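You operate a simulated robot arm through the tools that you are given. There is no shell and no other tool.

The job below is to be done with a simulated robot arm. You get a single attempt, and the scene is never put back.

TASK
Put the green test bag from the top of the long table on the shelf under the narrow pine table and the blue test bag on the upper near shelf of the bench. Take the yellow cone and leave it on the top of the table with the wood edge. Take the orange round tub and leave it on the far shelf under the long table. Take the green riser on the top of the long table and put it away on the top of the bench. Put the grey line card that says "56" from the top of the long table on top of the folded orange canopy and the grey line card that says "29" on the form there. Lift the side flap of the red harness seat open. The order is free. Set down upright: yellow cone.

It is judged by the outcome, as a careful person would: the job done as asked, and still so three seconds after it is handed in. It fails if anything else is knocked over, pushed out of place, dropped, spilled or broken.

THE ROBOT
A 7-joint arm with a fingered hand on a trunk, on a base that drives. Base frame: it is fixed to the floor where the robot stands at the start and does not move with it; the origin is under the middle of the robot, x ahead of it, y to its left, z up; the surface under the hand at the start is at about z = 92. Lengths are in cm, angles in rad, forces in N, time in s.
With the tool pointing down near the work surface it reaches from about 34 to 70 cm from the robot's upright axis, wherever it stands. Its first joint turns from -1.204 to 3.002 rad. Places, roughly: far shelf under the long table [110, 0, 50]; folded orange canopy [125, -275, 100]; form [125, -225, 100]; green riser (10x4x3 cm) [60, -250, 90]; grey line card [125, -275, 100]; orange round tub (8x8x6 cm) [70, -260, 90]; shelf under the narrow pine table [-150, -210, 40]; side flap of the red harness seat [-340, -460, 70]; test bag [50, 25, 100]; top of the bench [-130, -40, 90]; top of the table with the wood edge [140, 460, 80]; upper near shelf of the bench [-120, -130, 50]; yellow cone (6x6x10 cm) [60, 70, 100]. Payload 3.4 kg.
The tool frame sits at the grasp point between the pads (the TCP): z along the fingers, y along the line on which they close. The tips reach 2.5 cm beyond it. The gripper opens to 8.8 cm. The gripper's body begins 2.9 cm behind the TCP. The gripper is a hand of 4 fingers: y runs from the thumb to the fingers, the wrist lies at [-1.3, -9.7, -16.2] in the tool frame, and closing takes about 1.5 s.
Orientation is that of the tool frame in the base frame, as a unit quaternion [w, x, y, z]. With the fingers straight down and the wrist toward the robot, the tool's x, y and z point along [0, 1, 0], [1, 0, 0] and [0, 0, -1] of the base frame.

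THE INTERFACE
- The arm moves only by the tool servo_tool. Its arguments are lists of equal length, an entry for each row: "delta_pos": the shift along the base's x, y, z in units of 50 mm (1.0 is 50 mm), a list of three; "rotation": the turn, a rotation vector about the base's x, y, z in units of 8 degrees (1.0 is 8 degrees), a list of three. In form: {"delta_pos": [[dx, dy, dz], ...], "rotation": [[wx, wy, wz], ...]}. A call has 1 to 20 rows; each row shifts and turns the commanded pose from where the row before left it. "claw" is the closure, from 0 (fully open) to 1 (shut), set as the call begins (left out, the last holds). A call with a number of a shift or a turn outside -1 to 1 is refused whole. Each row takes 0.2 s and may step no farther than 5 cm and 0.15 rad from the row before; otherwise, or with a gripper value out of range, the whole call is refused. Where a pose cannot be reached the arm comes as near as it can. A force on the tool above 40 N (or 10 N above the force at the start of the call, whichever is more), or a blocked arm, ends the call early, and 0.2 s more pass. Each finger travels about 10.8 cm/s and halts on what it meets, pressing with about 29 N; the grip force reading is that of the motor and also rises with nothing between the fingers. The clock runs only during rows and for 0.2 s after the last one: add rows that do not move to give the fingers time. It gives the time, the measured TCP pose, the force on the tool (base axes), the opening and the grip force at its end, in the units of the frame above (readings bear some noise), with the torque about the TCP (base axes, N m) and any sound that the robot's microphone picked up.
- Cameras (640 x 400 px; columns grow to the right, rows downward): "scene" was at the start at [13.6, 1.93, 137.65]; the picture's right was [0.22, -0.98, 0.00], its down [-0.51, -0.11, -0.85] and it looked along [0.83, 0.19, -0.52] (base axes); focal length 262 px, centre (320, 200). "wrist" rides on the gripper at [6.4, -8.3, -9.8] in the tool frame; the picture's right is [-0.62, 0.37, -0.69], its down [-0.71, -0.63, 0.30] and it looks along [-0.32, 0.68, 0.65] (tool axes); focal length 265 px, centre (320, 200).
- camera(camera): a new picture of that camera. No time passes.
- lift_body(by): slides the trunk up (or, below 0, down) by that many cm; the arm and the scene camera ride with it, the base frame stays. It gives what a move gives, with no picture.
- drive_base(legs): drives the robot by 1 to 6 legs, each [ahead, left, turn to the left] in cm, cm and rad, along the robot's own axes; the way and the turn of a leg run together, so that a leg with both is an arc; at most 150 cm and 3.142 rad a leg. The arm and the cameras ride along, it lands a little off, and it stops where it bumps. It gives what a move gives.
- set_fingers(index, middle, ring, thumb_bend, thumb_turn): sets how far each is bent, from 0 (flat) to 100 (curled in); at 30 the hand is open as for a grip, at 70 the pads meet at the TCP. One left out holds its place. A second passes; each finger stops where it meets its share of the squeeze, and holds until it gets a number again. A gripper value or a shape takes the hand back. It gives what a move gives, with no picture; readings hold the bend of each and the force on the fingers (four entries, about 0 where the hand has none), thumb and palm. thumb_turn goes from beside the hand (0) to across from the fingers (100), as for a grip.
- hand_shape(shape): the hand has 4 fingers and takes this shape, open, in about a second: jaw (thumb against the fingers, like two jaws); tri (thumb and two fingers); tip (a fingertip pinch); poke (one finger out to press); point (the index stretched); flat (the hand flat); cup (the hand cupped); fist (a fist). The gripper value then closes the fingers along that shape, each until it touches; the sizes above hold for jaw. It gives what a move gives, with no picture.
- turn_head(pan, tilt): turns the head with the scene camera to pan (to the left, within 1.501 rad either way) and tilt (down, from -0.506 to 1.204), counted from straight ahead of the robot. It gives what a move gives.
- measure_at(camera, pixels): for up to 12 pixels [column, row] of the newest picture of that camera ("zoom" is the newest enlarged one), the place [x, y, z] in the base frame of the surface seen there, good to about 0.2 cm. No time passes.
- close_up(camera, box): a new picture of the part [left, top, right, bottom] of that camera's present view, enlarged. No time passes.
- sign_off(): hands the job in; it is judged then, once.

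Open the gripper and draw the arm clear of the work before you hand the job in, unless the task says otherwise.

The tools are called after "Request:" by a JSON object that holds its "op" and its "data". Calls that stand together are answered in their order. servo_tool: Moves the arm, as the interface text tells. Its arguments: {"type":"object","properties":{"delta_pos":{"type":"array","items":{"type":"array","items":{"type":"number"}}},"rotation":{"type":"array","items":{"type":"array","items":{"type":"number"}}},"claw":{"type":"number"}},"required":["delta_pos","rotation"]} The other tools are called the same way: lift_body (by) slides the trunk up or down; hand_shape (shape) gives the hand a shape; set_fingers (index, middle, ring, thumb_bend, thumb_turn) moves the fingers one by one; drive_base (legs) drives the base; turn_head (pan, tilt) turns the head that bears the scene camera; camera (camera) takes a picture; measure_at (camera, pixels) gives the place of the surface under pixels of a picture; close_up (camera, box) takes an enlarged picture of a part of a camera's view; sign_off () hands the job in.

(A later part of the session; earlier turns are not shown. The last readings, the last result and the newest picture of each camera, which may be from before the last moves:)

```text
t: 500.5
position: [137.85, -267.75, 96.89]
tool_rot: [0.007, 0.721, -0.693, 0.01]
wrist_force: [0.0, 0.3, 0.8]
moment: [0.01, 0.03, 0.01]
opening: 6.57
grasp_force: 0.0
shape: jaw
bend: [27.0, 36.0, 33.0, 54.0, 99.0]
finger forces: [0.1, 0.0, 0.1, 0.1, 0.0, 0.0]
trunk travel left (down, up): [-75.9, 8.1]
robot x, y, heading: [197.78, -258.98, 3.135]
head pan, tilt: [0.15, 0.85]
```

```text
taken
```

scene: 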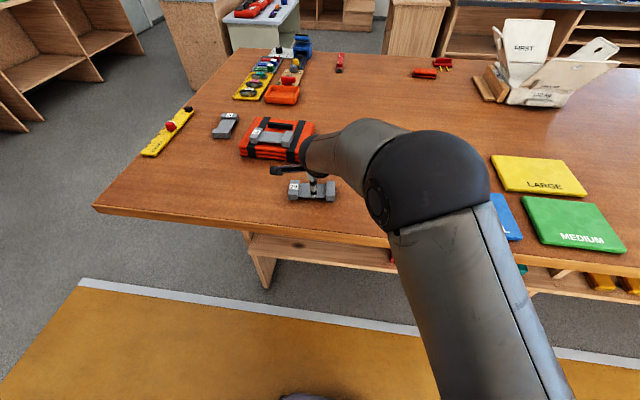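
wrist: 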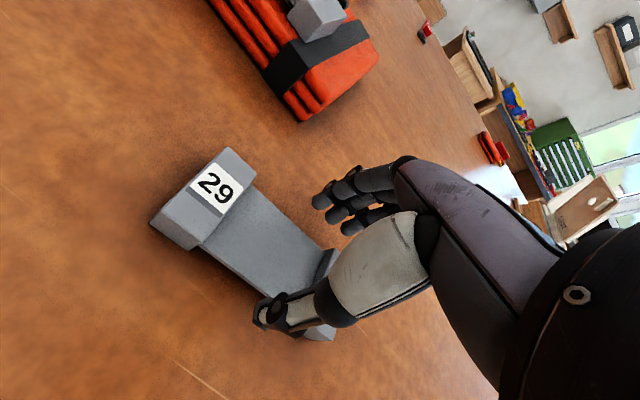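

I shift by (+0.6, −0.8) cm and descend to z≈94.9.

Request:
{"op": "servo_tool", "data": {"delta_pos": [[0.12, -0.16, 0], [0, 0, -0.2], [0, 0, -0.15], [0, 0, -0.05], [0, 0, 0]], "rotation": [[0, 0, 0.1], [0, 0, 0], [0, 0, 0], [0, 0, 0], [0, 0, 0]]}}

Request:
{"op": "close_up", "data": {"camera": "scene", "box": [265, 145, 365, 225]}}

Request:
{"op": "camera", "data": {"camera": "wrist"}}

```text
t: 501.7
position: [138.55, -268.69, 94.87]
tool_rot: [0.006, 0.727, -0.686, 0.006]
wrist_force: [0.2, 0.4, 1.0]
moment: [-0.02, -0.01, -0.01]
opening: 6.57
grasp_force: 0.0
shape: jaw
bend: [27.0, 36.0, 33.0, 54.0, 99.0]
finger forces: [0.0, 0.0, 0.1, 0.1, 0.0, 0.0]
trunk travel left (down, up): [-75.9, 8.1]
robot x, y, heading: [197.61, -258.67, 3.132]
head pan, tilt: [0.15, 0.85]
```

```text
5.00 times, centred on (315, 185) of scene
```

zoom: 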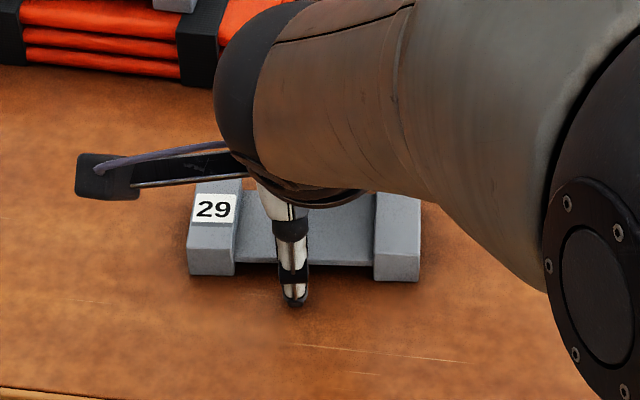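

```text
taken
```

wrist: 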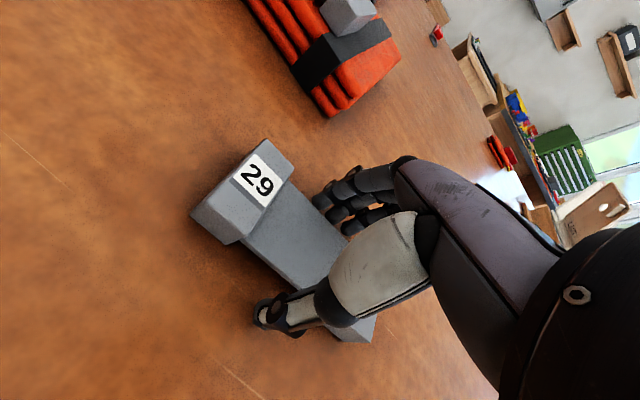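

The card's bar is framed as before. I close and lift.

Request:
{"op": "servo_tool", "data": {"delta_pos": [[0, 0, 0], [0, 0, 0], [0, 0, 0], [0, 0, 0], [0, 0, 0], [0, 0, 0], [0, 0, 0]], "rotation": [[0, 0, 0], [0, 0, 0], [0, 0, 0], [0, 0, 0], [0, 0, 0], [0, 0, 0], [0, 0, 0]], "claw": 1.0}}

Request:
{"op": "servo_tool", "data": {"delta_pos": [[0, 0, 0.1], [0, 0, 0.2], [0, 0, 0.4], [0, 0, 0.5], [0, 0, 0.5], [0, 0, 0.3], [0, 0, 0]], "rotation": [[0, 0, 0], [0, 0, 0], [0, 0, 0], [0, 0, 0], [0, 0, 0], [0, 0, 0], [0, 0, 0]]}}

Request:
{"op": "camera", "data": {"camera": "wrist"}}

Request:
{"op": "camera", "data": {"camera": "scene"}}

```text
t: 503.3
position: [138.57, -268.6, 94.64]
tool_rot: [0.005, 0.728, -0.685, 0.007]
wrist_force: [-0.2, 0.8, 1.2]
moment: [0.01, -0.05, -0.01]
opening: 3.15
grasp_force: 29.0
shape: jaw
bend: [76.0, 75.0, 50.0, 73.0, 100.0]
finger forces: [19.7, 3.2, 3.6, 0.0, 31.0, 0.0]
trunk travel left (down, up): [-75.9, 8.1]
robot x, y, heading: [197.72, -258.56, 3.129]
head pan, tilt: [0.15, 0.85]
```

```text
t: 505.1
position: [138.92, -267.94, 101.31]
tool_rot: [-0.018, 0.723, -0.689, 0.035]
wrist_force: [0.6, -0.4, -0.3]
moment: [0.01, 0.01, -0.02]
opening: 1.99
grasp_force: 29.0
shape: jaw
bend: [76.0, 75.0, 60.0, 86.0, 100.0]
finger forces: [0.0, 0.0, 0.0, 0.1, 0.0, 0.0]
trunk travel left (down, up): [-75.9, 8.1]
robot x, y, heading: [197.85, -258.82, 3.131]
head pan, tilt: [0.15, 0.85]
stopped in row 7: the arm was blocked; the commanded pose is now the measured one
```

```text
taken
```

wrist: 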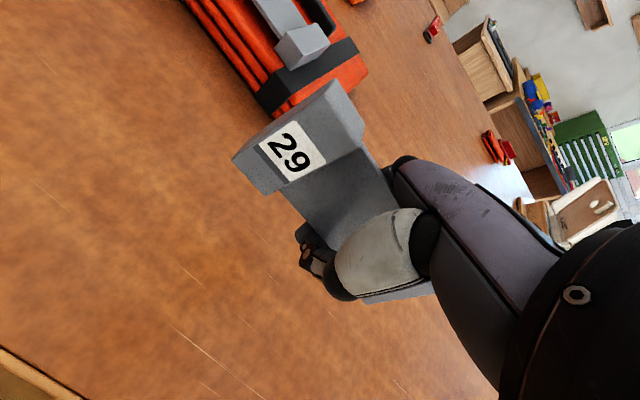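

```text
taken
```

scene: 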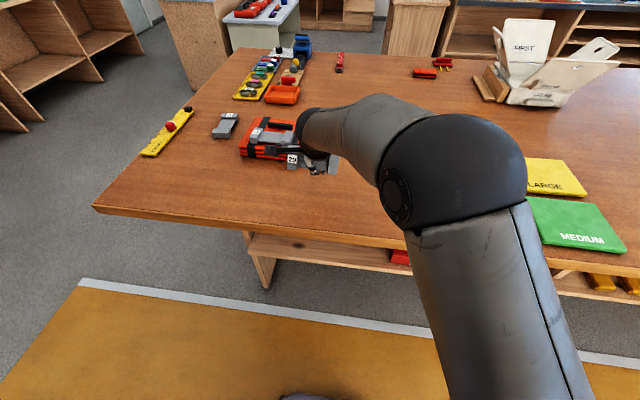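

The card came up differently: the fingers slid under the bar and it is cradled in the hand. I look closely before doing anything.

Request:
{"op": "close_up", "data": {"camera": "wrist", "box": [210, 60, 450, 320]}}

Request:
{"op": "close_up", "data": {"camera": "scene", "box": [250, 90, 370, 200]}}

```text
1.54 times, centred on (330, 190) of wrist
```

zoom: 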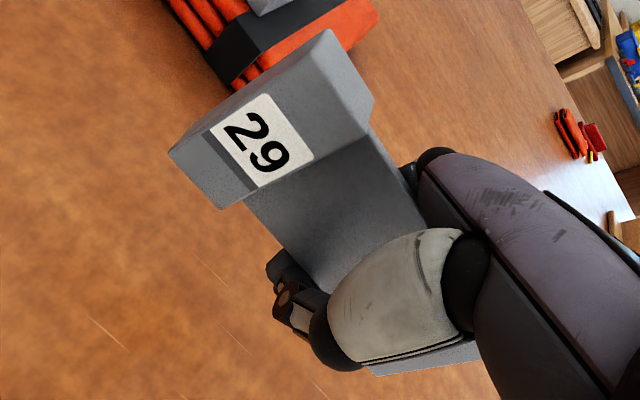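

```text
3.64 times, centred on (310, 145) of scene
```

zoom: 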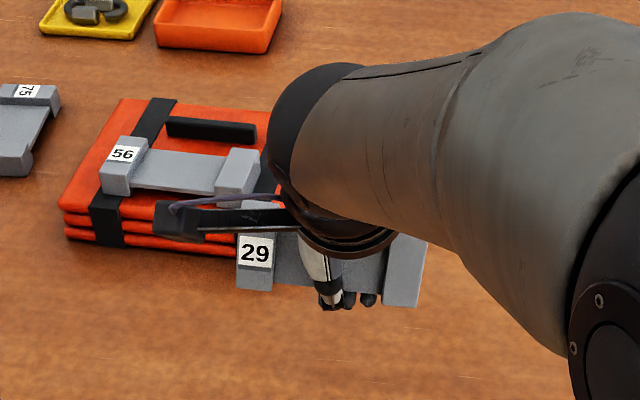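

The card rests on the curled fingers, tilted. I lower it back to the table the way it came, to release and re-grip it properly.

Request:
{"op": "servo_tool", "data": {"delta_pos": [[0, 0, -0.3], [0, 0, -0.3], [0, 0, -0.25], [0, 0, -0.2], [0, 0, -0.1], [0, 0, 0]], "rotation": [[0.1, 0, 0], [0.1, 0, 0], [0, 0, 0], [0, 0, 0], [0, 0, 0], [0, 0, 0]]}}

Request:
{"op": "camera", "data": {"camera": "wrist"}}

Request:
{"op": "close_up", "data": {"camera": "scene", "box": [250, 110, 370, 220]}}

```text
t: 506.5
position: [138.57, -267.35, 95.93]
tool_rot: [-0.022, 0.718, -0.695, 0.03]
wrist_force: [0.7, 0.3, -0.3]
moment: [-0.03, -0.01, -0.03]
opening: 2.0
grasp_force: 28.1
shape: jaw
bend: [76.0, 75.0, 60.0, 86.0, 100.0]
finger forces: [0.0, 0.0, 0.0, 0.1, 0.0, 0.0]
trunk travel left (down, up): [-75.9, 8.1]
robot x, y, heading: [197.99, -258.89, 3.129]
head pan, tilt: [0.15, 0.85]
```

```text
taken
```

wrist: 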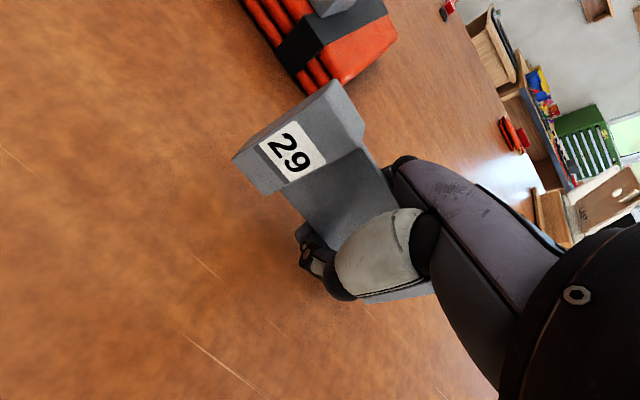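

```text
3.64 times, centred on (310, 165) of scene
```

zoom: 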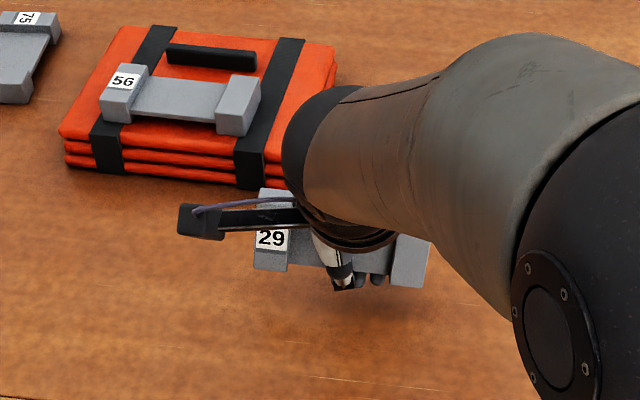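

I measure the card's pose in the hand.

Request:
{"op": "measure_at", "data": {"camera": "wrist", "pixels": [[262, 148], [318, 98], [345, 140], [285, 178], [360, 160], [300, 200], [250, 165], [350, 200], [400, 290], [245, 145], [330, 88], [275, 190]]}}

```text
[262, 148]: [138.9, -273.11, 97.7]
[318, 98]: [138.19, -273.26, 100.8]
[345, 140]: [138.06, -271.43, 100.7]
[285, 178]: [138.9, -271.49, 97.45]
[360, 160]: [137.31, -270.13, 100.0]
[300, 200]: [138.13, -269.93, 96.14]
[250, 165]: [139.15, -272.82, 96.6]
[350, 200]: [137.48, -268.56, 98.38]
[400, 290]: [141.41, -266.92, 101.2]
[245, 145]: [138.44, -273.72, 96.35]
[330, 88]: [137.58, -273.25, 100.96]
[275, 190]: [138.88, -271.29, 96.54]
```

The card is standing on edge inside the hand (its face toward the thumb side), resting on the curled fingers. I lower until the fingertips touch the table, then open just enough to let it slide down between the fingers.

Request:
{"op": "servo_tool", "data": {"delta_pos": [[0, 0, -0.1], [0, 0, -0.1], [0, 0, -0.06], [0, 0, 0]], "rotation": [[0.15, 0, 0], [0.15, 0, 0], [0, 0, 0], [0, 0, 0]]}}

Request:
{"op": "camera", "data": {"camera": "wrist"}}

```text
t: 507.5
position: [138.58, -267.68, 94.53]
tool_rot: [-0.04, 0.718, -0.695, 0.013]
wrist_force: [-0.9, -0.2, -0.8]
moment: [-0.03, -0.03, -0.02]
opening: 2.0
grasp_force: 29.2
shape: jaw
bend: [76.0, 75.0, 60.0, 86.0, 100.0]
finger forces: [0.0, 0.0, 0.0, 0.1, 0.1, 0.0]
trunk travel left (down, up): [-75.9, 8.1]
robot x, y, heading: [197.86, -258.91, 3.135]
head pan, tilt: [0.15, 0.85]
```

```text
taken
```

wrist: 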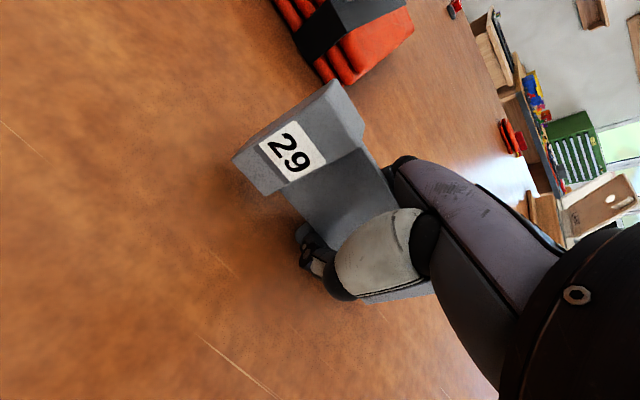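

Not touching yet. I level the hand and lower slightly more until I feel the table.

Request:
{"op": "servo_tool", "data": {"delta_pos": [[0, 0, -0.04], [0, 0, -0.06], [0, 0, -0.06], [0, 0, -0.06], [0, 0, 0]], "rotation": [[-0.14, 0.26, 0], [-0.14, 0.26, 0], [0, 0, 0], [0, 0, 0], [0, 0, 0]]}}

Request:
{"op": "camera", "data": {"camera": "wrist"}}

Request:
{"op": "close_up", "data": {"camera": "scene", "box": [250, 110, 370, 220]}}

```text
t: 508.7
position: [138.59, -267.43, 94.08]
tool_rot: [0.005, 0.718, -0.696, -0.004]
wrist_force: [-8.7, 4.8, 31.9]
moment: [0.15, 0.34, -0.04]
opening: 2.15
grasp_force: 28.6
shape: jaw
bend: [77.0, 76.0, 73.0, 86.0, 100.0]
finger forces: [28.7, 6.4, 6.6, 0.0, 0.0, 0.0]
trunk travel left (down, up): [-75.9, 8.1]
robot x, y, heading: [197.57, -258.71, 3.132]
head pan, tilt: [0.15, 0.85]
```

```text
taken
```

wrist: 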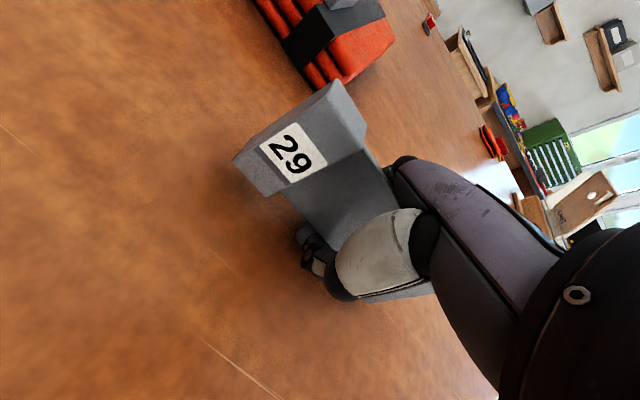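

```text
3.64 times, centred on (310, 165) of scene
```

zoom: 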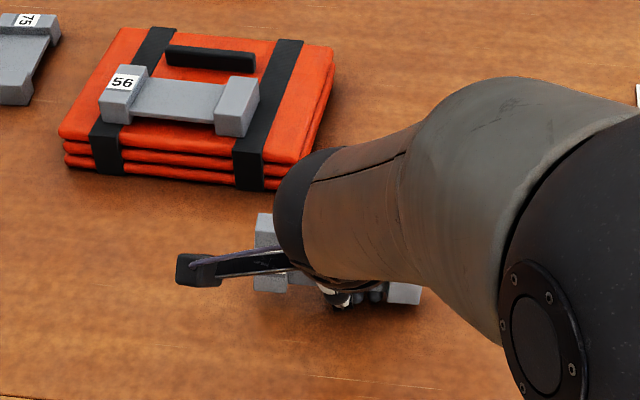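

I'm pressing the table too hard; I rise 0.4 cm and then open gradually.

Request:
{"op": "servo_tool", "data": {"delta_pos": [[0, 0, 0.08], [0, 0, 0]], "rotation": [[0, 0, 0], [0, 0, 0]]}}

Request:
{"op": "servo_tool", "data": {"delta_pos": [[0, 0, 0], [0, 0, 0], [0, 0, 0]], "rotation": [[0, 0, 0], [0, 0, 0], [0, 0, 0]], "claw": 0.7}}

Request:
{"op": "camera", "data": {"camera": "wrist"}}

Request:
{"op": "close_up", "data": {"camera": "scene", "box": [250, 110, 370, 220]}}

```text
t: 509.3
position: [138.75, -267.37, 94.11]
tool_rot: [0.001, 0.718, -0.696, -0.002]
wrist_force: [-7.2, 3.1, 23.9]
moment: [0.02, 0.28, 0.01]
opening: 2.14
grasp_force: 29.3
shape: jaw
bend: [77.0, 76.0, 73.0, 86.0, 100.0]
finger forces: [24.8, 4.9, 4.0, 0.0, 0.1, 0.1]
trunk travel left (down, up): [-75.9, 8.1]
robot x, y, heading: [197.32, -258.96, 3.133]
head pan, tilt: [0.15, 0.85]
```

```text
t: 510.1
position: [138.97, -267.54, 94.29]
tool_rot: [0.003, 0.719, -0.695, -0.002]
wrist_force: [1.1, 3.2, 26.6]
moment: [0.05, -0.01, 0.01]
opening: 2.47
grasp_force: 0.1
shape: jaw
bend: [76.0, 57.0, 51.0, 81.0, 100.0]
finger forces: [8.7, 4.6, 0.0, 0.0, 13.7, 0.1]
trunk travel left (down, up): [-75.9, 8.1]
robot x, y, heading: [197.6, -259.04, 3.131]
head pan, tilt: [0.15, 0.85]
```

```text
taken
```

wrist: 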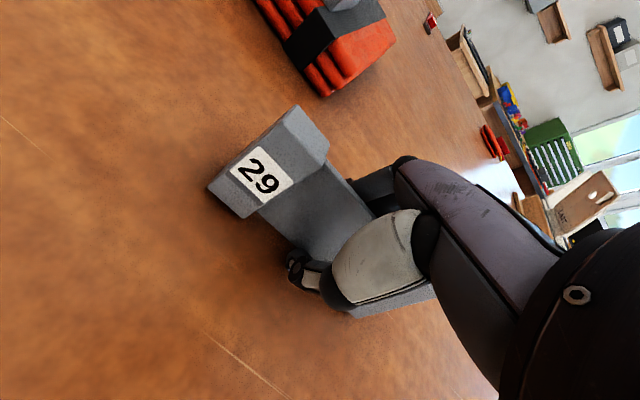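

```text
3.64 times, centred on (310, 165) of scene
```

zoom: 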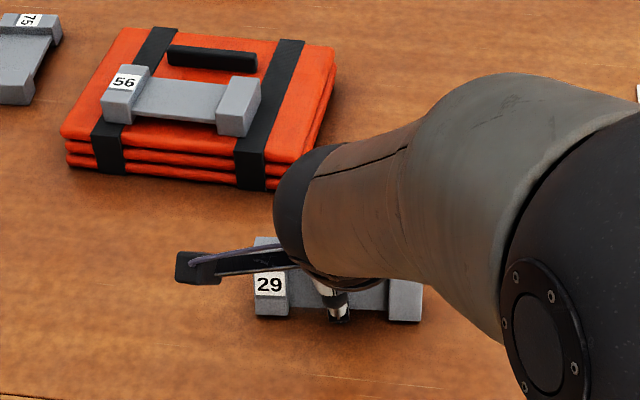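

The card is sliding down. I relieve the pressure and open further, step by step.

Request:
{"op": "servo_tool", "data": {"delta_pos": [[0, 0, 0.1], [0, 0, 0]], "rotation": [[0, 0, 0], [0, 0, 0]], "claw": 0.6}}

Request:
{"op": "servo_tool", "data": {"delta_pos": [[0, 0, 0], [0, 0, 0]], "rotation": [[0, 0, 0], [0, 0, 0]], "claw": 0.5}}

Request:
{"op": "camera", "data": {"camera": "wrist"}}

Request:
{"op": "measure_at", "data": {"camera": "wrist", "pixels": [[240, 170], [290, 125], [310, 150], [265, 195], [310, 200], [280, 230], [225, 185]]}}

```text
t: 510.7
position: [138.87, -267.44, 94.35]
tool_rot: [-0.001, 0.718, -0.696, 0.0]
wrist_force: [0.6, 0.1, 17.9]
moment: [-0.06, -0.04, 0.01]
opening: 3.17
grasp_force: 0.0
shape: jaw
bend: [76.0, 51.0, 46.0, 78.0, 100.0]
finger forces: [6.4, 2.9, 0.0, 0.0, 8.5, 0.1]
trunk travel left (down, up): [-75.9, 8.1]
robot x, y, heading: [197.28, -258.94, 3.136]
head pan, tilt: [0.15, 0.85]
```

```text
t: 511.3
position: [138.74, -267.47, 94.57]
tool_rot: [0.001, 0.718, -0.696, 0.0]
wrist_force: [1.3, 1.1, 12.5]
moment: [-0.03, 0.03, -0.03]
opening: 3.93
grasp_force: 0.0
shape: jaw
bend: [75.0, 46.0, 41.0, 74.0, 100.0]
finger forces: [4.7, 1.7, 0.0, 0.0, 6.3, 0.1]
trunk travel left (down, up): [-75.9, 8.1]
robot x, y, heading: [197.71, -258.68, 3.132]
head pan, tilt: [0.15, 0.85]
```

```text
taken
```

wrist: 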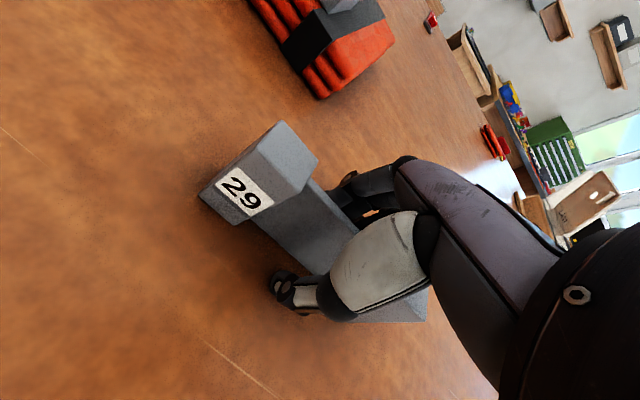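

```text
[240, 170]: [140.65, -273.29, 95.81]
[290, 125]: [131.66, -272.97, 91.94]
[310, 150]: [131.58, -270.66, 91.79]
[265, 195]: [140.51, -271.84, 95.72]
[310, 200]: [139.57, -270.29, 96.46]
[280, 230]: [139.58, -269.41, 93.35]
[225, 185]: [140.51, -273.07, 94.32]
```

The card now stands on its edge on the table between fingers and thumb, face toward me. I rise slightly and close to grip it by its flat bar.

Request:
{"op": "servo_tool", "data": {"delta_pos": [[0, 0, 0.1], [0, 0, 0.06], [0, 0, 0]], "rotation": [[0, 0, 0], [0, 0, 0], [0, 0, 0]]}}

Request:
{"op": "servo_tool", "data": {"delta_pos": [[0, 0, 0], [0, 0, 0], [0, 0, 0], [0, 0, 0], [0, 0, 0], [0, 0, 0], [0, 0, 0]], "rotation": [[0, 0, 0], [0, 0, 0], [0, 0, 0], [0, 0, 0], [0, 0, 0], [0, 0, 0], [0, 0, 0]], "claw": 1.0}}

Request:
{"op": "camera", "data": {"camera": "wrist"}}

Request:
{"op": "close_up", "data": {"camera": "scene", "box": [250, 110, 370, 220]}}

```text
t: 512.1
position: [138.66, -267.33, 94.78]
tool_rot: [-0.003, 0.718, -0.696, 0.005]
wrist_force: [-0.4, 0.5, -0.3]
moment: [-0.02, 0.02, 0.02]
opening: 4.36
grasp_force: 0.0
shape: jaw
bend: [74.0, 45.0, 41.0, 70.0, 100.0]
finger forces: [0.0, 0.0, 0.0, 0.0, 0.1, 0.0]
trunk travel left (down, up): [-75.9, 8.1]
robot x, y, heading: [197.53, -258.54, 3.136]
head pan, tilt: [0.15, 0.85]
```

```text
t: 513.7
position: [138.56, -267.4, 95.08]
tool_rot: [0.001, 0.717, -0.697, 0.004]
wrist_force: [0.0, 1.1, -0.6]
moment: [-0.01, -0.01, 0.02]
opening: 0.0
grasp_force: 29.4
shape: jaw
bend: [70.0, 70.0, 70.0, 71.0, 100.0]
finger forces: [18.1, 5.9, 2.5, 0.0, 26.5, 0.0]
trunk travel left (down, up): [-75.9, 8.1]
robot x, y, heading: [197.72, -258.97, 3.133]
head pan, tilt: [0.15, 0.85]
```

```text
taken
```

wrist: 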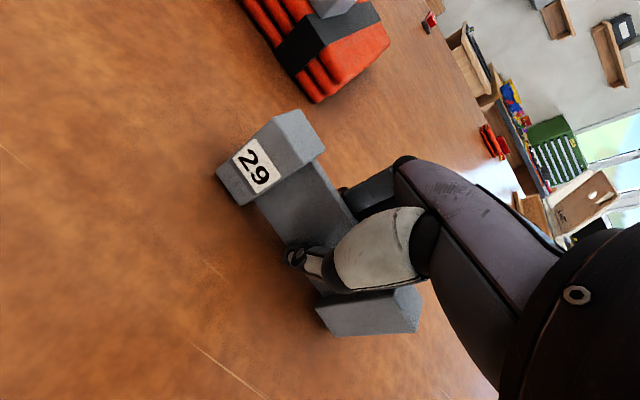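

```text
3.64 times, centred on (310, 165) of scene
```

zoom: 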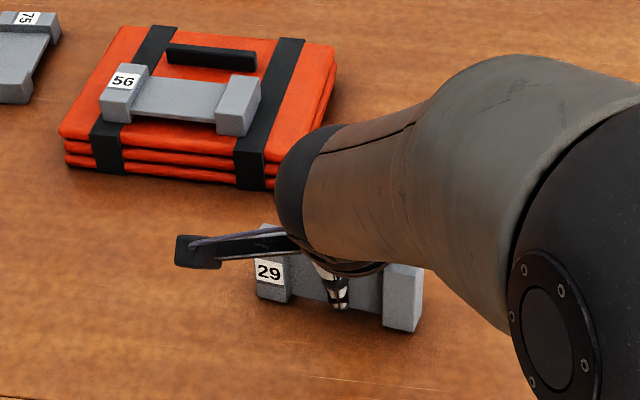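

The bar is pinched firmly now (thumb 26 N). I lift and check.

Request:
{"op": "servo_tool", "data": {"delta_pos": [[0, 0, 0.1], [0, 0, 0.2], [0, 0, 0.4], [0, 0, 0.5], [0, 0, 0]], "rotation": [[0, 0, 0], [0, 0, 0], [0, 0, 0], [0, 0, 0], [0, 0, 0]]}}

Request:
{"op": "camera", "data": {"camera": "wrist"}}

Request:
{"op": "close_up", "data": {"camera": "scene", "box": [250, 90, 370, 200]}}

Request:
{"op": "measure_at", "data": {"camera": "wrist", "pixels": [[240, 185], [290, 125], [310, 140], [260, 180], [250, 155], [300, 190], [360, 320], [330, 330], [225, 175], [305, 115]]}}

```text
t: 514.9
position: [138.83, -267.14, 98.92]
tool_rot: [-0.015, 0.716, -0.698, 0.014]
wrist_force: [-0.5, 0.5, -0.4]
moment: [-0.02, 0.03, -0.01]
opening: 0.02
grasp_force: 29.2
shape: jaw
bend: [70.0, 70.0, 70.0, 71.0, 100.0]
finger forces: [18.4, 5.7, 2.5, 0.0, 26.5, 0.0]
trunk travel left (down, up): [-75.9, 8.1]
robot x, y, heading: [197.73, -258.57, 3.133]
head pan, tilt: [0.15, 0.85]
```

```text
taken
```

wrist: 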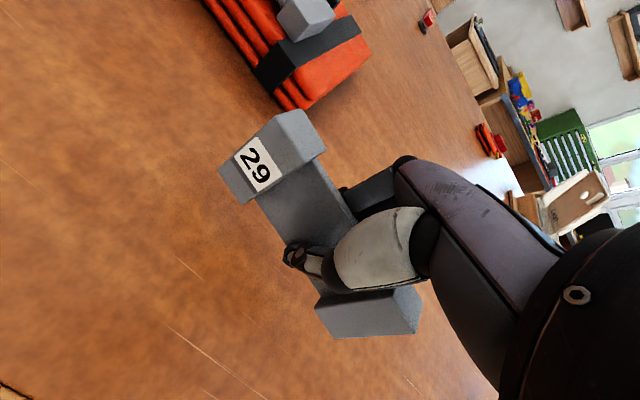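

```text
3.64 times, centred on (310, 145) of scene
```

zoom: 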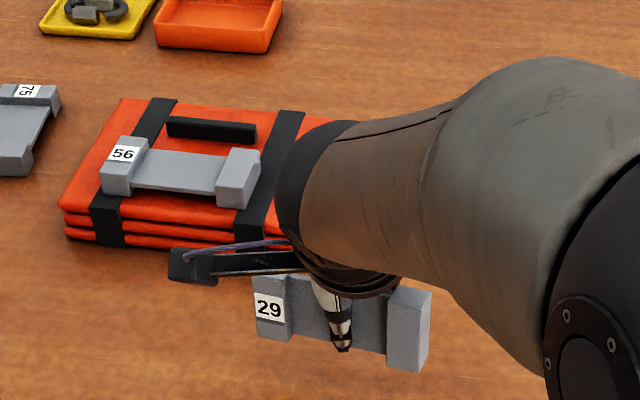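

```text
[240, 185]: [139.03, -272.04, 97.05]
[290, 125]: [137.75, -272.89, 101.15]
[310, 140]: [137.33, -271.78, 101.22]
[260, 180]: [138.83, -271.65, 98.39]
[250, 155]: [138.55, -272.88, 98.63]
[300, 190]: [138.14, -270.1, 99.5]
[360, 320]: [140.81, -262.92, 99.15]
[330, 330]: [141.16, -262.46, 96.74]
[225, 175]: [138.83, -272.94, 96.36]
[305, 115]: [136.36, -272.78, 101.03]
```

The card is now held upright by its bar. I drive so that the form is straight ahead: 24 cm right, then 19 cm forward.

Request:
{"op": "drive_base", "data": {"legs": [[0, -24, 0.005]]}}

Request:
{"op": "servo_tool", "data": {"delta_pos": [[0, 0.3, 0.2], [0, 0.3, 0.2], [0, 0.3, 0.2], [0, 0.3, 0.2], [0, 0, 0]], "rotation": [[0, 0, 0.2], [0, 0, 0.2], [0, 0, 0.2], [0, 0, 0.2], [0, 0, 0]]}}

Request:
{"op": "camera", "data": {"camera": "scene"}}

Request:
{"op": "camera", "data": {"camera": "wrist"}}

```text
t: 516.7
position: [138.6, -243.2, 100.57]
tool_rot: [-0.003, 0.718, -0.696, 0.009]
wrist_force: [-0.5, -1.1, -0.7]
moment: [0.02, -0.01, -0.03]
opening: 0.01
grasp_force: 29.0
shape: jaw
bend: [70.0, 70.0, 70.0, 71.0, 100.0]
finger forces: [18.5, 5.6, 2.5, 0.1, 26.5, 0.1]
trunk travel left (down, up): [-75.9, 8.1]
robot x, y, heading: [197.82, -234.75, 3.138]
head pan, tilt: [0.15, 0.85]
```

```text
t: 517.9
position: [138.68, -237.28, 104.55]
tool_rot: [-0.003, 0.754, -0.657, 0.009]
wrist_force: [-0.5, 0.8, -0.8]
moment: [0.0, 0.01, -0.03]
opening: 0.01
grasp_force: 29.7
shape: jaw
bend: [70.0, 70.0, 70.0, 71.0, 100.0]
finger forces: [18.6, 5.6, 2.3, 0.0, 26.4, 0.0]
trunk travel left (down, up): [-75.9, 8.1]
robot x, y, heading: [197.88, -234.67, 3.14]
head pan, tilt: [0.15, 0.85]
```

```text
taken
```

scene: 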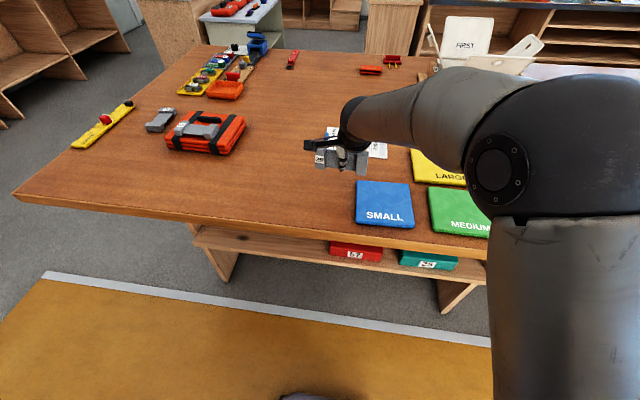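

```text
taken
```

wrist: 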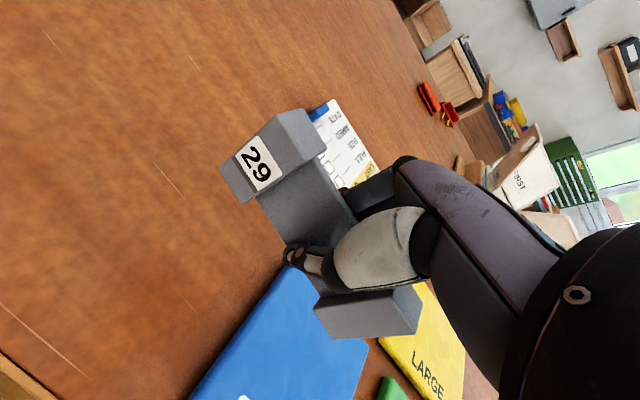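

Good. I drive 19 cm forward and finish squaring the card.

Request:
{"op": "drive_base", "data": {"legs": [[19, 0, 0]]}}

Request:
{"op": "servo_tool", "data": {"delta_pos": [[0, 0.2, 0], [0, 0.2, 0], [0, 0.2, 0], [0, 0.2, 0], [0, 0, 0]], "rotation": [[0, 0, 0.2], [0, 0, 0.2], [0, 0, 0.2], [0, 0, 0.2], [0, 0, 0]]}}

Request:
{"op": "camera", "data": {"camera": "wrist"}}

Request:
{"op": "measure_at", "data": {"camera": "wrist", "pixels": [[240, 185], [290, 125], [255, 175], [300, 190], [360, 320], [330, 330], [225, 175], [400, 325], [320, 310]]}}

Request:
{"op": "camera", "data": {"camera": "scene"}}

```text
t: 519.5
position: [119.82, -236.95, 104.44]
tool_rot: [-0.003, 0.753, -0.657, 0.009]
wrist_force: [-0.4, -0.5, -0.6]
moment: [0.01, 0.02, -0.02]
opening: 0.0
grasp_force: 29.0
shape: jaw
bend: [70.0, 70.0, 70.0, 71.0, 100.0]
finger forces: [18.6, 5.6, 2.4, 0.1, 26.4, 0.0]
trunk travel left (down, up): [-75.9, 8.1]
robot x, y, heading: [178.89, -234.5, 3.135]
head pan, tilt: [0.15, 0.85]
```

```text
t: 520.7
position: [119.99, -233.01, 104.43]
tool_rot: [-0.003, 0.789, -0.614, 0.009]
wrist_force: [0.6, -1.3, -0.7]
moment: [-0.02, -0.01, -0.02]
opening: 0.0
grasp_force: 28.9
shape: jaw
bend: [70.0, 70.0, 70.0, 71.0, 100.0]
finger forces: [18.5, 5.5, 2.5, 0.0, 26.5, 0.0]
trunk travel left (down, up): [-75.9, 8.1]
robot x, y, heading: [179.54, -234.58, 3.131]
head pan, tilt: [0.15, 0.85]
```

```text
taken
```

wrist: 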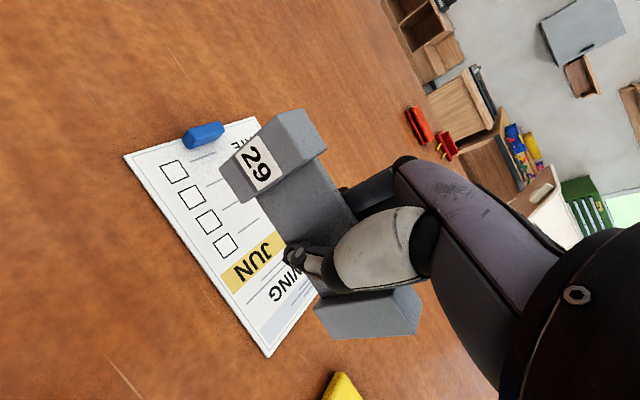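

```text
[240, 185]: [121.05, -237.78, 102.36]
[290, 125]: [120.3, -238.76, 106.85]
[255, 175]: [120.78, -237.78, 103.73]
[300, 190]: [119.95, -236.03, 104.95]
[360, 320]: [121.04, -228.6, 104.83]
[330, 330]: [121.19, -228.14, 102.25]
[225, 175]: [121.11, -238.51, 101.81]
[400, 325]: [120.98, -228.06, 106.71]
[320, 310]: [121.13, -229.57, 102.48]
```

```text
taken
```

scene: 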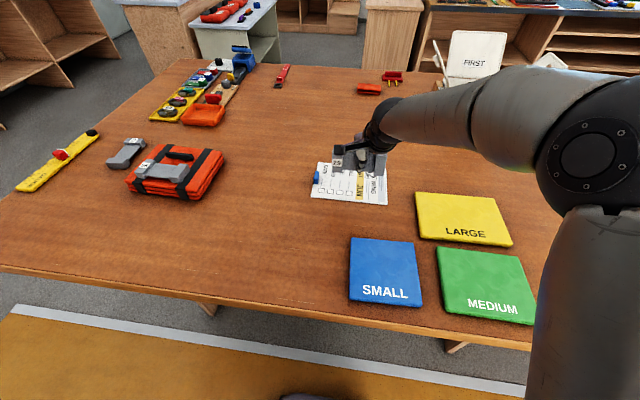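

The card is parallel to y and centred over the form. I shift it 1.5 cm further in and lower it to stand on the form.

Request:
{"op": "servo_tool", "data": {"delta_pos": [[-0.1, 0, -0.3], [-0.1, 0, -0.3], [-0.1, 0, -0.4], [0, 0, -0.4], [0, 0, -0.25], [0, 0, 0]], "rotation": [[0, 0, 0], [0, 0, 0], [0, 0, 0], [0, 0, 0], [0, 0, 0], [0, 0, 0]]}}

Request:
{"op": "camera", "data": {"camera": "wrist"}}

Request:
{"op": "measure_at", "data": {"camera": "wrist", "pixels": [[240, 185], [225, 175], [290, 125], [330, 332], [320, 310], [235, 200]]}}

```text
t: 522.1
position: [118.37, -232.97, 96.25]
tool_rot: [-0.003, 0.789, -0.614, 0.008]
wrist_force: [0.8, -0.3, -0.7]
moment: [0.0, 0.0, -0.01]
opening: 0.0
grasp_force: 29.1
shape: jaw
bend: [70.0, 70.0, 70.0, 71.0, 100.0]
finger forces: [18.7, 5.6, 2.2, 0.0, 26.6, 0.0]
trunk travel left (down, up): [-75.9, 8.1]
robot x, y, heading: [179.17, -234.64, 3.136]
head pan, tilt: [0.15, 0.85]
```

```text
taken
```

wrist: 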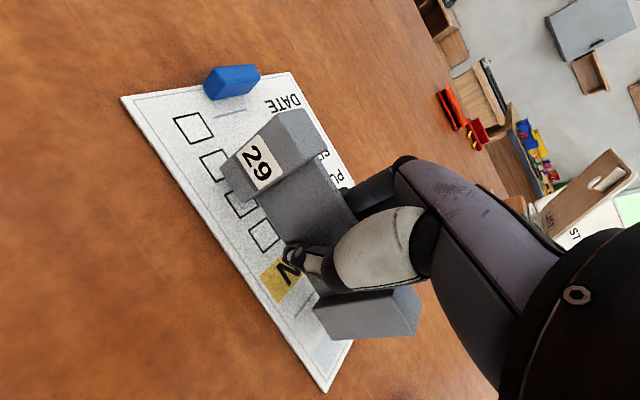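

```text
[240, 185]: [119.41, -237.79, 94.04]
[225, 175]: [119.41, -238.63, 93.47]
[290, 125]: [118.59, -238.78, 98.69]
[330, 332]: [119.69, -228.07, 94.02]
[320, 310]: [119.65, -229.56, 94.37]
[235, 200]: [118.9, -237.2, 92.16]
```

About 1 cm left. I lower slowly until contact.

Request:
{"op": "servo_tool", "data": {"delta_pos": [[0, 0, -0.08], [0, 0, -0.06], [0, 0, -0.04], [0, 0, 0]], "rotation": [[0, 0, 0], [0, 0, 0], [0, 0, 0], [0, 0, 0]]}}

```text
t: 523.1
position: [118.48, -232.91, 95.27]
tool_rot: [-0.002, 0.789, -0.614, 0.008]
wrist_force: [0.1, -0.5, -0.3]
moment: [-0.02, 0.01, -0.01]
opening: 0.0
grasp_force: 29.4
shape: jaw
bend: [70.0, 70.0, 70.0, 71.0, 100.0]
finger forces: [18.6, 5.4, 2.4, 0.0, 26.7, 0.0]
trunk travel left (down, up): [-75.9, 8.1]
robot x, y, heading: [178.93, -234.46, 3.135]
head pan, tilt: [0.15, 0.85]
```

Just about touching. I lower 0.2 cm more and check the force.

Request:
{"op": "servo_tool", "data": {"delta_pos": [[0, 0, -0.04], [0, 0, -0.02], [0, 0, 0]], "rotation": [[0, 0, 0], [0, 0, 0], [0, 0, 0]]}}

Request:
{"op": "camera", "data": {"camera": "wrist"}}

```text
t: 523.9
position: [118.36, -232.89, 95.14]
tool_rot: [-0.003, 0.789, -0.614, 0.008]
wrist_force: [0.5, -1.0, 2.4]
moment: [-0.03, 0.02, 0.02]
opening: 0.01
grasp_force: 28.7
shape: jaw
bend: [70.0, 70.0, 70.0, 71.0, 100.0]
finger forces: [18.9, 5.6, 2.6, 0.1, 27.1, 0.1]
trunk travel left (down, up): [-75.9, 8.1]
robot x, y, heading: [179.21, -234.32, 3.132]
head pan, tilt: [0.15, 0.85]
```

```text
taken
```

wrist: 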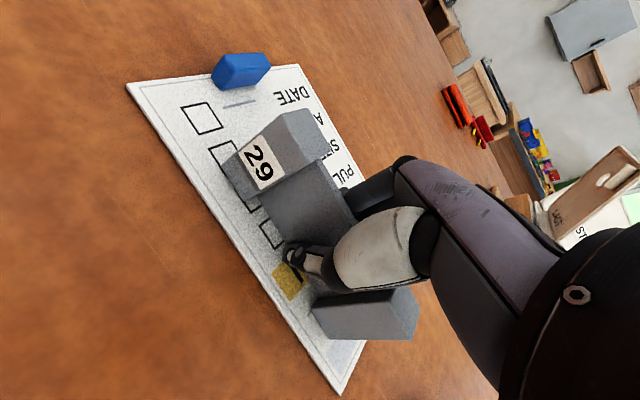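

Contact (+2.4 N). I open the hand; the card should stand on its long edge.

Request:
{"op": "servo_tool", "data": {"delta_pos": [[0, 0, 0], [0, 0, 0], [0, 0, 0], [0, 0, 0]], "rotation": [[0, 0, 0], [0, 0, 0], [0, 0, 0], [0, 0, 0]], "claw": 0.45}}

Request:
{"op": "camera", "data": {"camera": "wrist"}}

Request:
{"op": "measure_at", "data": {"camera": "wrist", "pixels": [[240, 185], [290, 125], [255, 160], [300, 190], [330, 330]]}}

```text
t: 524.9
position: [118.51, -232.85, 95.09]
tool_rot: [-0.003, 0.789, -0.615, 0.007]
wrist_force: [-0.1, 0.7, 0.0]
moment: [-0.02, 0.0, -0.01]
opening: 4.78
grasp_force: 0.0
shape: jaw
bend: [74.0, 43.0, 39.0, 67.0, 100.0]
finger forces: [0.1, 0.0, 0.1, 0.0, 0.0, 0.0]
trunk travel left (down, up): [-75.9, 8.1]
robot x, y, heading: [179.41, -234.28, 3.133]
head pan, tilt: [0.15, 0.85]
```

```text
taken
```

wrist: 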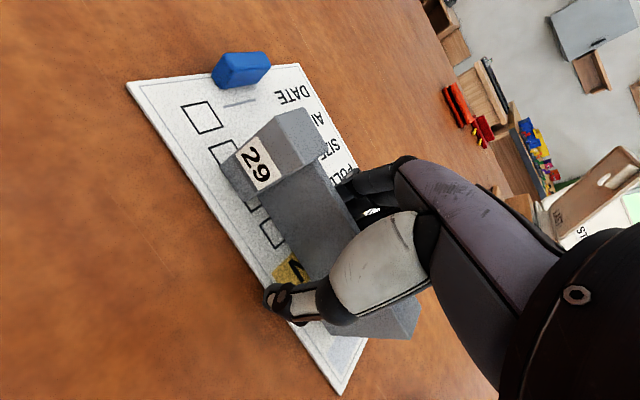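

```text
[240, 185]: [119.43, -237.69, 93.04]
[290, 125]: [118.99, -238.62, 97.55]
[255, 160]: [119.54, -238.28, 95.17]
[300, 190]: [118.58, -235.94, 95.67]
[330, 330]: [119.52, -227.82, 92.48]
```

The card stands upright on the form (face at x≈119.5, z up to 97.2). I rise above it and square the hand; then I'll use the hand to ease it over onto its back, face up.

Request:
{"op": "servo_tool", "data": {"delta_pos": [[0, 0, 0.2], [0, 0, 0.4], [0, 0, 0.5], [0, 0, 0.5], [0, 0, 0], [0, 0, 0], [0, 0, 0]], "rotation": [[0, 0, 0], [0, 0, 0], [0, 0, 0], [0, 0, -0.6], [0, 0, -0.6], [0, 0, -0.6], [0, 0, 0]]}}

Request:
{"op": "camera", "data": {"camera": "wrist"}}

Request:
{"op": "camera", "data": {"camera": "scene"}}

```text
t: 526.5
position: [118.41, -233.07, 103.06]
tool_rot: [0.001, -0.705, 0.709, -0.008]
wrist_force: [-0.2, -0.1, -0.5]
moment: [0.0, 0.0, 0.02]
opening: 4.8
grasp_force: 0.0
shape: jaw
bend: [74.0, 43.0, 39.0, 67.0, 100.0]
finger forces: [0.0, 0.0, 0.0, 0.0, 0.0, 0.0]
trunk travel left (down, up): [-75.9, 8.1]
robot x, y, heading: [179.2, -234.75, 3.137]
head pan, tilt: [0.15, 0.85]
```

```text
taken
```

wrist: 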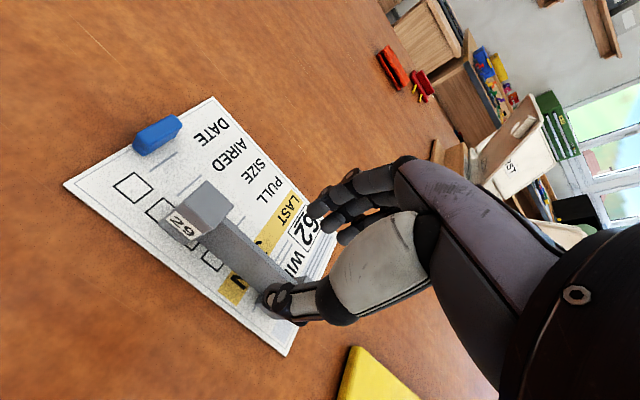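

```text
taken
```

scene: 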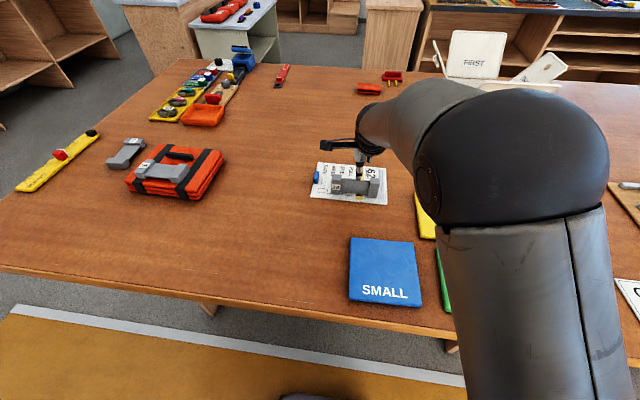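

I measure the standing card's top edge to place thumb and fingers around it precisely.

Request:
{"op": "measure_at", "data": {"camera": "wrist", "pixels": [[205, 192], [215, 205], [185, 222], [200, 210], [240, 240], [250, 250], [300, 285]]}}

Request:
{"op": "close_up", "data": {"camera": "wrist", "box": [130, 150, 330, 330]}}

```text
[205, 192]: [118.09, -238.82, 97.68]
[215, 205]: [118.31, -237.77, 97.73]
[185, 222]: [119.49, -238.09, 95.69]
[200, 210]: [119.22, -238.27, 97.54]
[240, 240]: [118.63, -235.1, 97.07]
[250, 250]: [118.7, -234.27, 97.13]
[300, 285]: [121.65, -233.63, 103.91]
```

```text
2.22 times, centred on (230, 240) of wrist
```

zoom: 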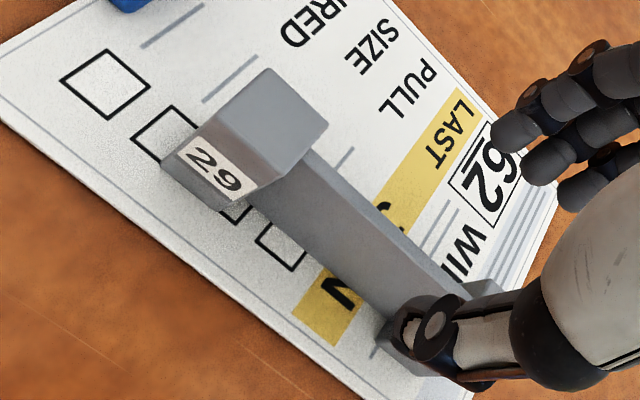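

The bar's top edge is at x≈118.5, z≈97.1 between the end blocks. I descend around it, narrow the hand, and slowly draw it toward −x so the card reclines against the fingers.

Request:
{"op": "servo_tool", "data": {"delta_pos": [[0.02, 0, -0.4], [0, 0, -0.4], [0, 0, -0.37], [0, 0, 0]], "rotation": [[0, 0, 0], [0, 0, 0], [0, 0, 0], [0, 0, 0]]}}

Request:
{"op": "servo_tool", "data": {"delta_pos": [[0, 0, 0], [0, 0, 0], [0, 0, 0]], "rotation": [[0, 0, 0], [0, 0, 0], [0, 0, 0]], "claw": 0.72}}

Request:
{"op": "camera", "data": {"camera": "wrist"}}

```text
t: 527.5
position: [118.69, -232.68, 97.32]
tool_rot: [0.002, -0.706, 0.708, -0.008]
wrist_force: [0.4, -0.3, -0.2]
moment: [0.01, 0.07, 0.03]
opening: 4.82
grasp_force: 0.0
shape: jaw
bend: [74.0, 43.0, 39.0, 67.0, 100.0]
finger forces: [0.0, 0.0, 0.0, 0.0, 0.0, 0.0]
trunk travel left (down, up): [-75.9, 8.1]
robot x, y, heading: [178.84, -234.46, 3.134]
head pan, tilt: [0.15, 0.85]
```

```text
t: 528.3
position: [118.59, -232.98, 97.24]
tool_rot: [0.002, -0.705, 0.709, -0.008]
wrist_force: [0.2, -0.5, -0.5]
moment: [-0.02, 0.02, 0.0]
opening: 2.5
grasp_force: 0.0
shape: jaw
bend: [74.0, 54.0, 52.0, 74.0, 100.0]
finger forces: [0.1, 0.0, 0.0, 0.1, 0.1, 0.0]
trunk travel left (down, up): [-75.9, 8.1]
robot x, y, heading: [179.0, -234.44, 3.135]
head pan, tilt: [0.15, 0.85]
```

```text
taken
```

wrist: 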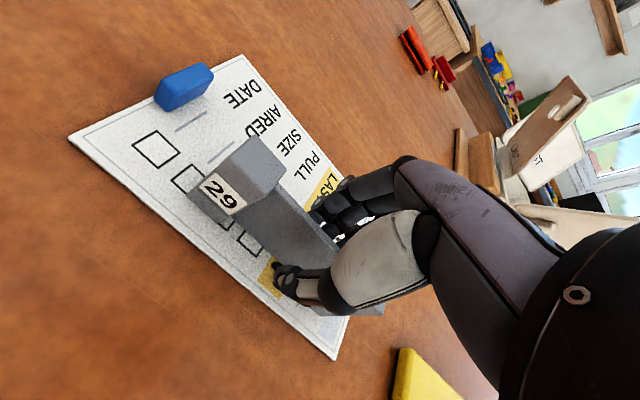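

Thumb and fingers straddle the bar. I draw the hand slowly toward −x, 0.4 cm per row.

Request:
{"op": "servo_tool", "data": {"delta_pos": [[-0.08, 0, 0], [-0.08, 0, 0], [-0.08, 0, 0], [-0.08, 0, 0], [-0.08, 0, 0], [-0.08, 0, 0], [0, 0, 0]], "rotation": [[0, 0, 0], [0, 0, 0], [0, 0, 0], [0, 0, 0], [0, 0, 0], [0, 0, 0], [0, 0, 0]]}}

Request:
{"op": "camera", "data": {"camera": "wrist"}}

Request:
{"op": "measure_at", "data": {"camera": "wrist", "pixels": [[225, 195], [245, 165], [270, 190], [205, 200], [280, 160]]}}

```text
t: 529.9
position: [116.19, -232.8, 97.18]
tool_rot: [0.002, -0.706, 0.708, -0.009]
wrist_force: [0.7, -0.6, 0.3]
moment: [0.0, 0.04, 0.0]
opening: 2.52
grasp_force: 0.1
shape: jaw
bend: [74.0, 54.0, 52.0, 74.0, 100.0]
finger forces: [0.0, 0.0, 0.0, 0.0, 0.1, 0.1]
trunk travel left (down, up): [-75.9, 8.1]
robot x, y, heading: [179.21, -234.73, 3.133]
head pan, tilt: [0.15, 0.85]
```

```text
taken
```

wrist: 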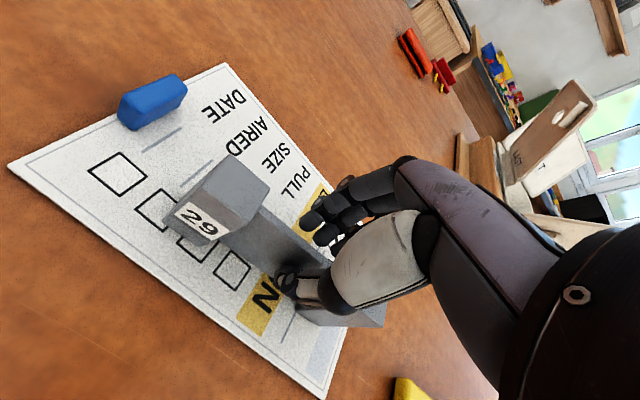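

```text
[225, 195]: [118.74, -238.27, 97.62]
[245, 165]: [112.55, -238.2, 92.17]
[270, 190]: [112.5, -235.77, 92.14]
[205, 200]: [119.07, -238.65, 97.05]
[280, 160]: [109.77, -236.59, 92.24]
```

The thumb is just reaching the bar. I continue in small steps.

Request:
{"op": "servo_tool", "data": {"delta_pos": [[-0.06, 0, 0], [-0.06, 0, 0], [-0.06, 0, 0], [-0.06, 0, 0], [0, 0, 0]], "rotation": [[0, 0, 0], [0, 0, 0], [0, 0, 0], [0, 0, 0], [0, 0, 0]]}}

Request:
{"op": "camera", "data": {"camera": "wrist"}}

Request:
{"op": "measure_at", "data": {"camera": "wrist", "pixels": [[235, 195], [225, 210], [245, 180], [215, 200]]}}

```text
t: 531.1
position: [114.95, -232.95, 97.18]
tool_rot: [0.002, -0.706, 0.708, -0.008]
wrist_force: [0.3, 0.1, -0.1]
moment: [-0.01, -0.01, -0.02]
opening: 2.51
grasp_force: 0.1
shape: jaw
bend: [74.0, 54.0, 52.0, 74.0, 100.0]
finger forces: [0.0, 0.1, 0.2, 0.0, 0.0, 0.0]
trunk travel left (down, up): [-75.9, 8.1]
robot x, y, heading: [179.02, -234.77, 3.137]
head pan, tilt: [0.15, 0.85]
```

```text
taken
```

wrist: 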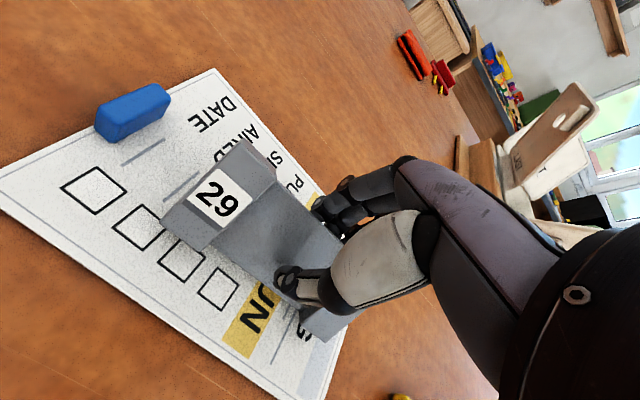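

```text
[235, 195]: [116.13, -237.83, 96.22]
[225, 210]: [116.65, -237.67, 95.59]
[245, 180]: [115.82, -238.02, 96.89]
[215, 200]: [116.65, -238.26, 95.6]
```

The card has tipped and leans on the fingers. I keep drawing the hand away to let it recline.

Request:
{"op": "servo_tool", "data": {"delta_pos": [[-0.06, 0, 0], [-0.06, 0, 0], [-0.06, 0, 0], [-0.06, 0, 0], [-0.06, 0, 0], [-0.06, 0, 0], [0, 0, 0]], "rotation": [[0, 0, 0], [0, 0, 0], [0, 0, 0], [0, 0, 0], [0, 0, 0], [0, 0, 0], [0, 0, 0]]}}

Request:
{"op": "camera", "data": {"camera": "wrist"}}

```text
t: 532.7
position: [113.15, -232.93, 97.24]
tool_rot: [0.001, -0.706, 0.709, -0.008]
wrist_force: [0.7, 0.5, 0.7]
moment: [0.0, 0.01, 0.05]
opening: 2.48
grasp_force: 0.0
shape: jaw
bend: [74.0, 54.0, 52.0, 74.0, 100.0]
finger forces: [0.1, 0.1, 0.0, 0.0, 0.0, 0.1]
trunk travel left (down, up): [-75.9, 8.1]
robot x, y, heading: [178.77, -234.31, 3.136]
head pan, tilt: [0.15, 0.85]
```

```text
taken
```

wrist: 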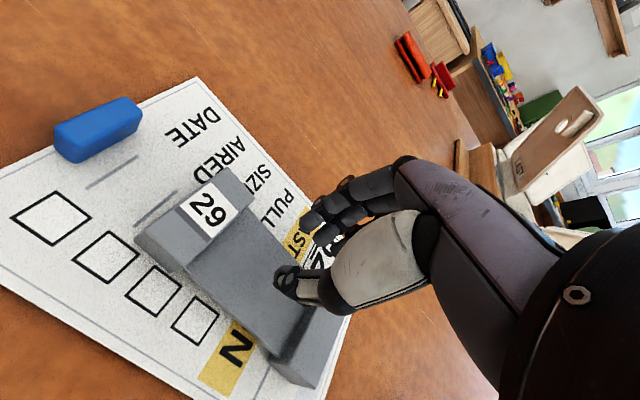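

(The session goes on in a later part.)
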